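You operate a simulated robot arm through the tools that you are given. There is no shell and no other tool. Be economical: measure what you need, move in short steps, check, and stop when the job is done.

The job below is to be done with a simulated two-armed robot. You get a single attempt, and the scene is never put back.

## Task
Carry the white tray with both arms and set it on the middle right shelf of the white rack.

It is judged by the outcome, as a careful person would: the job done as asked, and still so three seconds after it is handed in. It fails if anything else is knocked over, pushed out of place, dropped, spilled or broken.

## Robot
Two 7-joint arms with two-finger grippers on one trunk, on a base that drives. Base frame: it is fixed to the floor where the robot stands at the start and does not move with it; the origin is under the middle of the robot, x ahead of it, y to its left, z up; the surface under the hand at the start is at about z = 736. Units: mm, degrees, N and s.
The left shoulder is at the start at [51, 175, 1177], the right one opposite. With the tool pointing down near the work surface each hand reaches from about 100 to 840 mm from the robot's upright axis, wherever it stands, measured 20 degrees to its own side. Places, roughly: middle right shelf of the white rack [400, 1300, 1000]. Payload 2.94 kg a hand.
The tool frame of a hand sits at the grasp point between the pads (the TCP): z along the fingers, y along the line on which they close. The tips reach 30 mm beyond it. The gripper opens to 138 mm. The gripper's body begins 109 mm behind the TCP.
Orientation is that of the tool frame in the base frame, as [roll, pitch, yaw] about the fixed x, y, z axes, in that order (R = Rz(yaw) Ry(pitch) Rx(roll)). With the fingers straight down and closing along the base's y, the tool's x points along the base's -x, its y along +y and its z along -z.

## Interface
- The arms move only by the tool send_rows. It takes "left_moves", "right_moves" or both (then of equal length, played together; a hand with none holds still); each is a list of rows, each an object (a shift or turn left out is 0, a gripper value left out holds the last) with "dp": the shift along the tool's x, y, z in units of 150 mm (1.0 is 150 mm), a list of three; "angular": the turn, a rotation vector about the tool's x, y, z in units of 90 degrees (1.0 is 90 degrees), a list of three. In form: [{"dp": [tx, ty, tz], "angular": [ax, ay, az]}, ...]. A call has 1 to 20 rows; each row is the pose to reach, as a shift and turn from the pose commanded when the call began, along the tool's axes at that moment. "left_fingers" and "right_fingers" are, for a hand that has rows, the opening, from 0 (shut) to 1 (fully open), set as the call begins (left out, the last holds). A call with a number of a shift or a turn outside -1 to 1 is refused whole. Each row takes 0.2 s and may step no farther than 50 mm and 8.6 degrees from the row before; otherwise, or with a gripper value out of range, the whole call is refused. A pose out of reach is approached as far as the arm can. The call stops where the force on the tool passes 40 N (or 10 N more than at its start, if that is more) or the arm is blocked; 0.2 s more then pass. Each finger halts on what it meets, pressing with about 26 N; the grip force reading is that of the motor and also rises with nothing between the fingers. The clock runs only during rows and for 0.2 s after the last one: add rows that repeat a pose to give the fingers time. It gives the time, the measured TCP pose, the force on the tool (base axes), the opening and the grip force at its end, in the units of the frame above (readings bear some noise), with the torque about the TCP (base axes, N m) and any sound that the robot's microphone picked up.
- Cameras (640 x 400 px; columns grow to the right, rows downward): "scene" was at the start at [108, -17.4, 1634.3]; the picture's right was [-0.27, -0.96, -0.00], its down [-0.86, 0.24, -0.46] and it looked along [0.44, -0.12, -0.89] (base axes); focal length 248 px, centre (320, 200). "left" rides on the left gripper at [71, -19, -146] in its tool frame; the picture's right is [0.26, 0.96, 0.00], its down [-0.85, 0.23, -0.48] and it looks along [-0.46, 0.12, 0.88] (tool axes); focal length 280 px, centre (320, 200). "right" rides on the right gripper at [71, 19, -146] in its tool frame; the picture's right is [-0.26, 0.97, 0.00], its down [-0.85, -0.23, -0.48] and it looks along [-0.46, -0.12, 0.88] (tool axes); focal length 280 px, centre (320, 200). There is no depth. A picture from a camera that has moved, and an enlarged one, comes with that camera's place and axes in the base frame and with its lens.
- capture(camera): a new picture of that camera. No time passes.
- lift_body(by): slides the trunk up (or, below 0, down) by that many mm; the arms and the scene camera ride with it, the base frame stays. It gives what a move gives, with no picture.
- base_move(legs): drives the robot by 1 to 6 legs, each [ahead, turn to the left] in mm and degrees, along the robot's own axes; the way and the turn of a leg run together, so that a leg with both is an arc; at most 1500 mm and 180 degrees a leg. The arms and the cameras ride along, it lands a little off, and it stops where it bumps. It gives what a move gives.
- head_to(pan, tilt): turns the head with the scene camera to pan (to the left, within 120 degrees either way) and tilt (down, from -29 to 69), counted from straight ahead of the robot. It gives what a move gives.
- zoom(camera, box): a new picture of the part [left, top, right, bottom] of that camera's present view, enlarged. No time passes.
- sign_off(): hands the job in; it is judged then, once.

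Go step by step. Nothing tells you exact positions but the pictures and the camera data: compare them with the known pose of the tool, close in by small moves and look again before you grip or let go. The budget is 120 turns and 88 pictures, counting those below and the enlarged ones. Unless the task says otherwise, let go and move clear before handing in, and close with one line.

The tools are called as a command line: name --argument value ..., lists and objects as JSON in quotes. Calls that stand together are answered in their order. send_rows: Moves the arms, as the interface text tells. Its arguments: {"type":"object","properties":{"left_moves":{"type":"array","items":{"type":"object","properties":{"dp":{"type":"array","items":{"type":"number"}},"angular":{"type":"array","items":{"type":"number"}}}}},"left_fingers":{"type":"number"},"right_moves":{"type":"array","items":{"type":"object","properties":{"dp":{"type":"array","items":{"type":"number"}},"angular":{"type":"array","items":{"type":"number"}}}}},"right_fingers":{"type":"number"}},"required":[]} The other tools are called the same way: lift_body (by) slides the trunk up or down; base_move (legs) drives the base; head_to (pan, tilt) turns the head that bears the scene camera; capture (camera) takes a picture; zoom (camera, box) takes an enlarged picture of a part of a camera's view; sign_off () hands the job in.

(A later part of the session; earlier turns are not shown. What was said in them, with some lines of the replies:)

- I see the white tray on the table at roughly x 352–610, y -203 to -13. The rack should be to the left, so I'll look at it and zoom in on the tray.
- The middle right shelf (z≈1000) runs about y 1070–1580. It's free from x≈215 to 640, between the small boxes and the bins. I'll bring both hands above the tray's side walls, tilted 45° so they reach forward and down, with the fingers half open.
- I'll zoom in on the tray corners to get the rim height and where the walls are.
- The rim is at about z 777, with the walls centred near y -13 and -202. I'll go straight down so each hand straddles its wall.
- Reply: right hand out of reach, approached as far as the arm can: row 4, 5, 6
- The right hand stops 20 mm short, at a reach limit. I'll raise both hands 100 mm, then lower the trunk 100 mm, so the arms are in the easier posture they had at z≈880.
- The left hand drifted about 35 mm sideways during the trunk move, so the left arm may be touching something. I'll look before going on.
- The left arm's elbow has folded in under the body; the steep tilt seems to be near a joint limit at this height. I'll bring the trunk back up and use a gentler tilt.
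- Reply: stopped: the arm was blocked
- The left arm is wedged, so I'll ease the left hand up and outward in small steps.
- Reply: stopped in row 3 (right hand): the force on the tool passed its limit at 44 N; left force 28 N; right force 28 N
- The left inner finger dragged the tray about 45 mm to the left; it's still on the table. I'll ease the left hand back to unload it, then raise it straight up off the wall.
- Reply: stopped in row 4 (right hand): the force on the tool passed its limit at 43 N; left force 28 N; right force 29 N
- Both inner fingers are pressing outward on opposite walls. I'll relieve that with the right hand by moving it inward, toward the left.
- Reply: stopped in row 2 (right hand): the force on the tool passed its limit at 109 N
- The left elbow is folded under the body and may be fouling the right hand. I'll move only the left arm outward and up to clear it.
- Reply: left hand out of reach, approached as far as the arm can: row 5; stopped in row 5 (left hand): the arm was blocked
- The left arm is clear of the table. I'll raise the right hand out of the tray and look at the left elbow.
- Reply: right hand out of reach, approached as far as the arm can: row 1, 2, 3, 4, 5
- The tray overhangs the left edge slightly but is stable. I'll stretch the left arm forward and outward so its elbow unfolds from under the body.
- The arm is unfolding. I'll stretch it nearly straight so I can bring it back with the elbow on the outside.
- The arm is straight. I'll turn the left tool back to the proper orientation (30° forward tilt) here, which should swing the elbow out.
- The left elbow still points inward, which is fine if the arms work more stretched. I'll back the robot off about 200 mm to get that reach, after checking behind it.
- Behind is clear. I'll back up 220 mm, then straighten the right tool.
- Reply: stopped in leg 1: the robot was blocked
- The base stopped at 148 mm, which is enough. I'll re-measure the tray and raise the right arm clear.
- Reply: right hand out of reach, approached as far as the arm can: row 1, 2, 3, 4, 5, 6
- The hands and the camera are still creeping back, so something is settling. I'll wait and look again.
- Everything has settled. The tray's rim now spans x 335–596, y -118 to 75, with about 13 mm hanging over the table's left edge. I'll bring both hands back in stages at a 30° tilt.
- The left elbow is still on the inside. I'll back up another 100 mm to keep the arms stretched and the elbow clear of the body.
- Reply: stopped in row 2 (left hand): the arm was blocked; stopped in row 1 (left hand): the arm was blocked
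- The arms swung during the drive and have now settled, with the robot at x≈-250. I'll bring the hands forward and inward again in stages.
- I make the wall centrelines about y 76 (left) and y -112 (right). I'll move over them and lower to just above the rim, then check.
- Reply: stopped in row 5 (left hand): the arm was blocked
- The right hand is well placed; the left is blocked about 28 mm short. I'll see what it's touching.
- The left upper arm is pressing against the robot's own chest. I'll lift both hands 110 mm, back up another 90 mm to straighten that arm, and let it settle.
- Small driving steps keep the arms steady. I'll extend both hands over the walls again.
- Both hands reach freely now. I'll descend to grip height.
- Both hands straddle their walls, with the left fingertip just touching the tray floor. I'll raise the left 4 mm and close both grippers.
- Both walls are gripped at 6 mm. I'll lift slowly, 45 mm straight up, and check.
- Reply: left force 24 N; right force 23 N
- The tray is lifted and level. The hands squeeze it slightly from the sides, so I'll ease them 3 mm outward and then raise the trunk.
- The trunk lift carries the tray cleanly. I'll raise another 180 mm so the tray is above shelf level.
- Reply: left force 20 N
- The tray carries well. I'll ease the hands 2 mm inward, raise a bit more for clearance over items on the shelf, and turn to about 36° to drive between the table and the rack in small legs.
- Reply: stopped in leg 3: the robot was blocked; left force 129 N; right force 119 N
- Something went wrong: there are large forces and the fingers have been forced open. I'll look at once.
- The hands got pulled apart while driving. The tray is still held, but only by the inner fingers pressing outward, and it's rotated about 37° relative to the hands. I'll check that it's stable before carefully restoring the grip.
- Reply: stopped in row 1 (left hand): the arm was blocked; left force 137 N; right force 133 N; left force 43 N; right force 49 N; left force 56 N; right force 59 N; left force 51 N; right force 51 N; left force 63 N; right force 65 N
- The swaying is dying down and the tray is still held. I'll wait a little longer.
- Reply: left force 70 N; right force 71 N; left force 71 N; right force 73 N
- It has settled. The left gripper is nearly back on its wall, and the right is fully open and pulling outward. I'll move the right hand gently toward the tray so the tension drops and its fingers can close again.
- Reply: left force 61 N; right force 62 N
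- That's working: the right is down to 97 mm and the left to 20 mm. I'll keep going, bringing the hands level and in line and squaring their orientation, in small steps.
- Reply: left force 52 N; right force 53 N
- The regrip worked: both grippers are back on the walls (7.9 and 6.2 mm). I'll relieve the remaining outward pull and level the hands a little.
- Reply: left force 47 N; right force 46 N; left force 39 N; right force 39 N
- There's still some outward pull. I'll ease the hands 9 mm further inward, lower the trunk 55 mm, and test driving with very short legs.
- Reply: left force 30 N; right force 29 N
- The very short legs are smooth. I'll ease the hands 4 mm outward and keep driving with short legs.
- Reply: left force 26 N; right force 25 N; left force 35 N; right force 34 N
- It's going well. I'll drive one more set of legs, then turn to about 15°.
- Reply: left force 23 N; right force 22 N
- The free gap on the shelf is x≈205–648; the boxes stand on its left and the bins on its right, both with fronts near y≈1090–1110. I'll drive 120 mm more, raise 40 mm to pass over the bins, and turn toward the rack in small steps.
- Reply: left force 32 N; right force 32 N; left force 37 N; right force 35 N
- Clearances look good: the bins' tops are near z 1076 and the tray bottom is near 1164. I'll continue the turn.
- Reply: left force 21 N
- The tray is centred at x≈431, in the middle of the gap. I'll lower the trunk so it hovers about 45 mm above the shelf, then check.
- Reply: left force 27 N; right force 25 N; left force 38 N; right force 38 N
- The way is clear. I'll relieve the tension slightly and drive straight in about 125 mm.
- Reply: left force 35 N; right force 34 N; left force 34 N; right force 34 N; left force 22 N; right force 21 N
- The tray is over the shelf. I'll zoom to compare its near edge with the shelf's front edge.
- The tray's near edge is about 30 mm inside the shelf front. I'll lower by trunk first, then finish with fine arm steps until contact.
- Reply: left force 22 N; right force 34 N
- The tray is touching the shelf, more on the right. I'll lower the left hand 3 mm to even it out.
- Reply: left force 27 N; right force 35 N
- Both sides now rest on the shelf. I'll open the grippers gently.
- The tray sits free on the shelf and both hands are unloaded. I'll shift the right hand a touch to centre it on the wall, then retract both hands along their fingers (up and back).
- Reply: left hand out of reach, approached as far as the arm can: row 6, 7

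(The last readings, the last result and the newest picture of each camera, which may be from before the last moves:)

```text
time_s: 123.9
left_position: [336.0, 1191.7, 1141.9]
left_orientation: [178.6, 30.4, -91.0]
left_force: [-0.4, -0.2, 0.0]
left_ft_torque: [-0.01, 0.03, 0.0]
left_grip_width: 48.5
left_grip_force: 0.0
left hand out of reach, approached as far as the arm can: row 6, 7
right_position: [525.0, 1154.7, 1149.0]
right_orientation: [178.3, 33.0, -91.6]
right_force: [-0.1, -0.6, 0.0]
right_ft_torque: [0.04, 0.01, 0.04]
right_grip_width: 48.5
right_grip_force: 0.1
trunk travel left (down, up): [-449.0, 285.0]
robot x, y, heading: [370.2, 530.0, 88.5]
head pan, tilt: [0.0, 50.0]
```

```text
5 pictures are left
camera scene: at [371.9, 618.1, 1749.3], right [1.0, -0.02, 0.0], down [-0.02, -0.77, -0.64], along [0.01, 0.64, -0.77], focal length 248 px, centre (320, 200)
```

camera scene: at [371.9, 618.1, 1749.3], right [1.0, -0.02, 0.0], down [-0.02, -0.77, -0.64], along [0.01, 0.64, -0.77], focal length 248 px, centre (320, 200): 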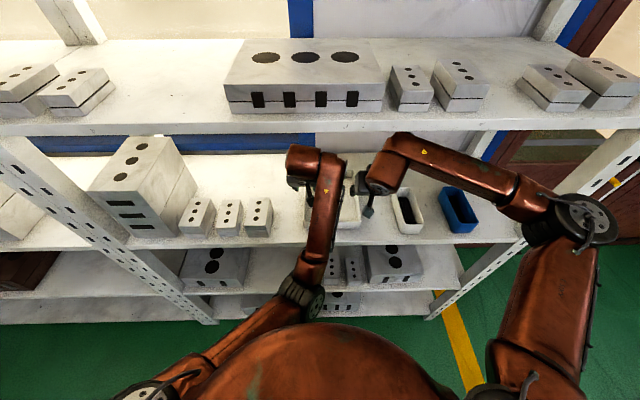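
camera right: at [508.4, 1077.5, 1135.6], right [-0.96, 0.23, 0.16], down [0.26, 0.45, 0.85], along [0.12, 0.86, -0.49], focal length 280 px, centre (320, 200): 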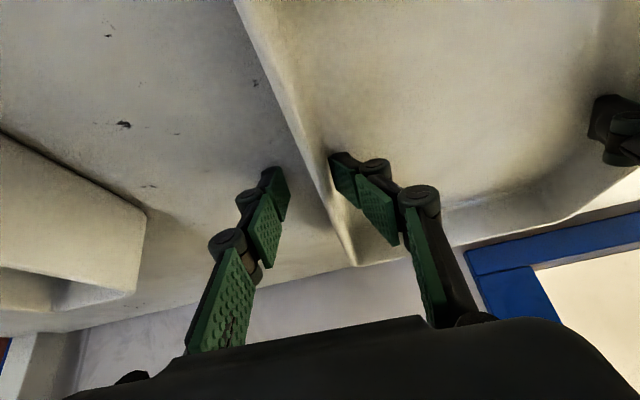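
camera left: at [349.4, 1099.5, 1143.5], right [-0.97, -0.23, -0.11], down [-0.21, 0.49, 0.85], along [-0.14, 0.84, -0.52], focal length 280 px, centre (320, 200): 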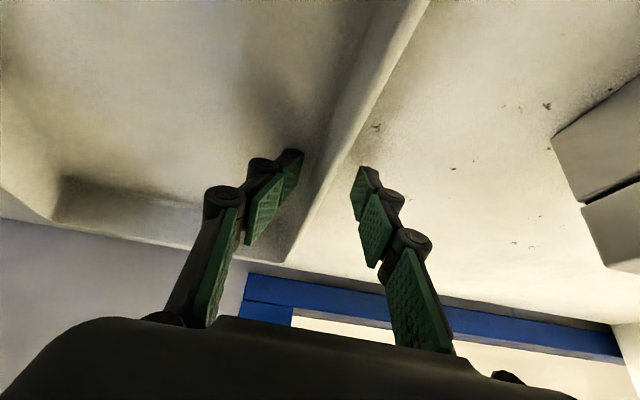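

The fingers are well above the rim. I'll back straight out in short legs.

base_move --legs '[[-20, 0], [-20, 0], [-20, 0], [-20, 0], [-20, 0], [-20, 0]]'

base_move --legs '[[-20, 0], [-20, 0], [-20, 0], [-20, 0]]'

capture --camera "scene"

```text
time_s: 126.6
left_position: [334.9, 1072.2, 1138.7]
left_orientation: [178.4, 30.3, -91.1]
left_force: [0.1, 0.4, -0.6]
left_ft_torque: [-0.03, 0.01, -0.03]
left_grip_width: 48.1
left_grip_force: 0.0
right_position: [522.8, 1035.0, 1146.7]
right_orientation: [178.2, 32.8, -91.6]
right_force: [0.2, -0.4, -0.1]
right_ft_torque: [0.02, -0.02, 0.01]
right_grip_width: 48.3
right_grip_force: 0.1
trunk travel left (down, up): [-449.0, 285.0]
robot x, y, heading: [368.6, 413.8, 88.8]
head pan, tilt: [0.0, 50.0]
```

```text
time_s: 128.6
left_position: [333.0, 992.9, 1137.5]
left_orientation: [178.5, 30.2, -91.0]
left_force: [0.2, 0.7, -0.8]
left_ft_torque: [-0.04, 0.0, 0.02]
left_grip_width: 48.0
left_grip_force: 0.0
right_position: [520.8, 957.2, 1145.5]
right_orientation: [178.4, 32.9, -91.5]
right_force: [0.6, -0.2, 0.4]
right_ft_torque: [-0.05, 0.01, 0.01]
right_grip_width: 48.3
right_grip_force: 0.0
trunk travel left (down, up): [-449.0, 285.0]
robot x, y, heading: [362.4, 332.1, 88.3]
head pan, tilt: [0.0, 50.0]
```

```text
4 pictures are left
camera scene: at [368.5, 420.9, 1749.2], right [1.0, -0.02, 0.0], down [-0.02, -0.77, -0.64], along [0.01, 0.64, -0.77], focal length 248 px, centre (320, 200)
```

scene: 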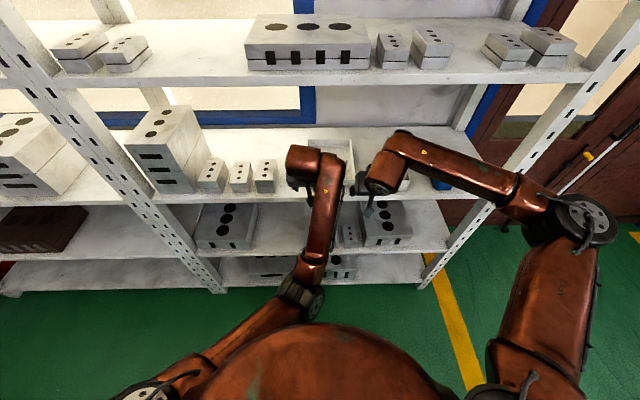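

The hands are out in front of the rack. I'll take one last look at the tray.

capture --camera "right"

zoom --camera "scene" --box '[180, 110, 480, 290]'

```text
3 pictures are left
camera right: at [502.0, 818.6, 1229.2], right [-0.96, 0.23, 0.17], down [0.26, 0.45, 0.85], along [0.12, 0.86, -0.49], focal length 280 px, centre (320, 200)
```

right: 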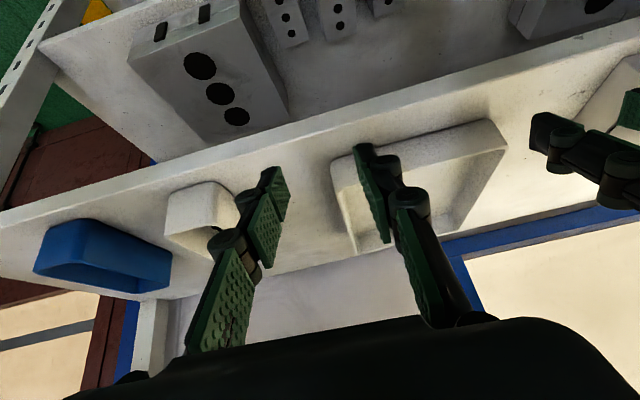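

```text
2.13 times, centred on (330, 200) of scene
camera zoom: at [368.5, 420.9, 1749.2], right [1.0, -0.02, 0.0], down [-0.02, -0.77, -0.64], along [0.01, 0.64, -0.77], focal length 529 px, centre (299, 200)
```

zoom: 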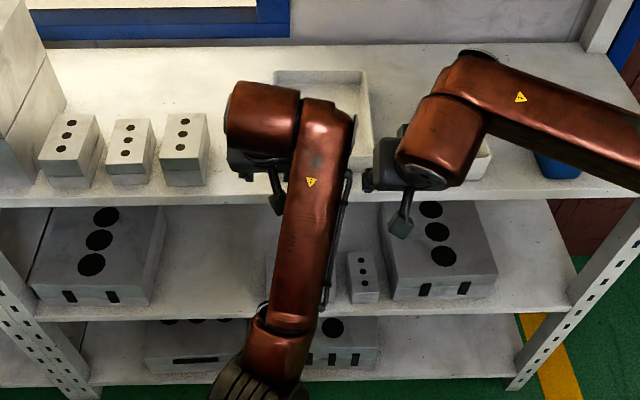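

The tray sits flat on the middle right shelf, between the boxes and the bins, none of which have moved. Both hands are empty and clear of the rack, so I'll hand it in.

sign_off

```text
The job is handed in.
```

The white tray is on the middle right shelf of the white rack, flat and about 30 mm back from the front edge, and both hands are clear. Nothing was dropped or knocked over. On the way, an early attempt slid the tray sideways on the table, and during one drive the grip slipped, so I regripped the tray in mid-air.
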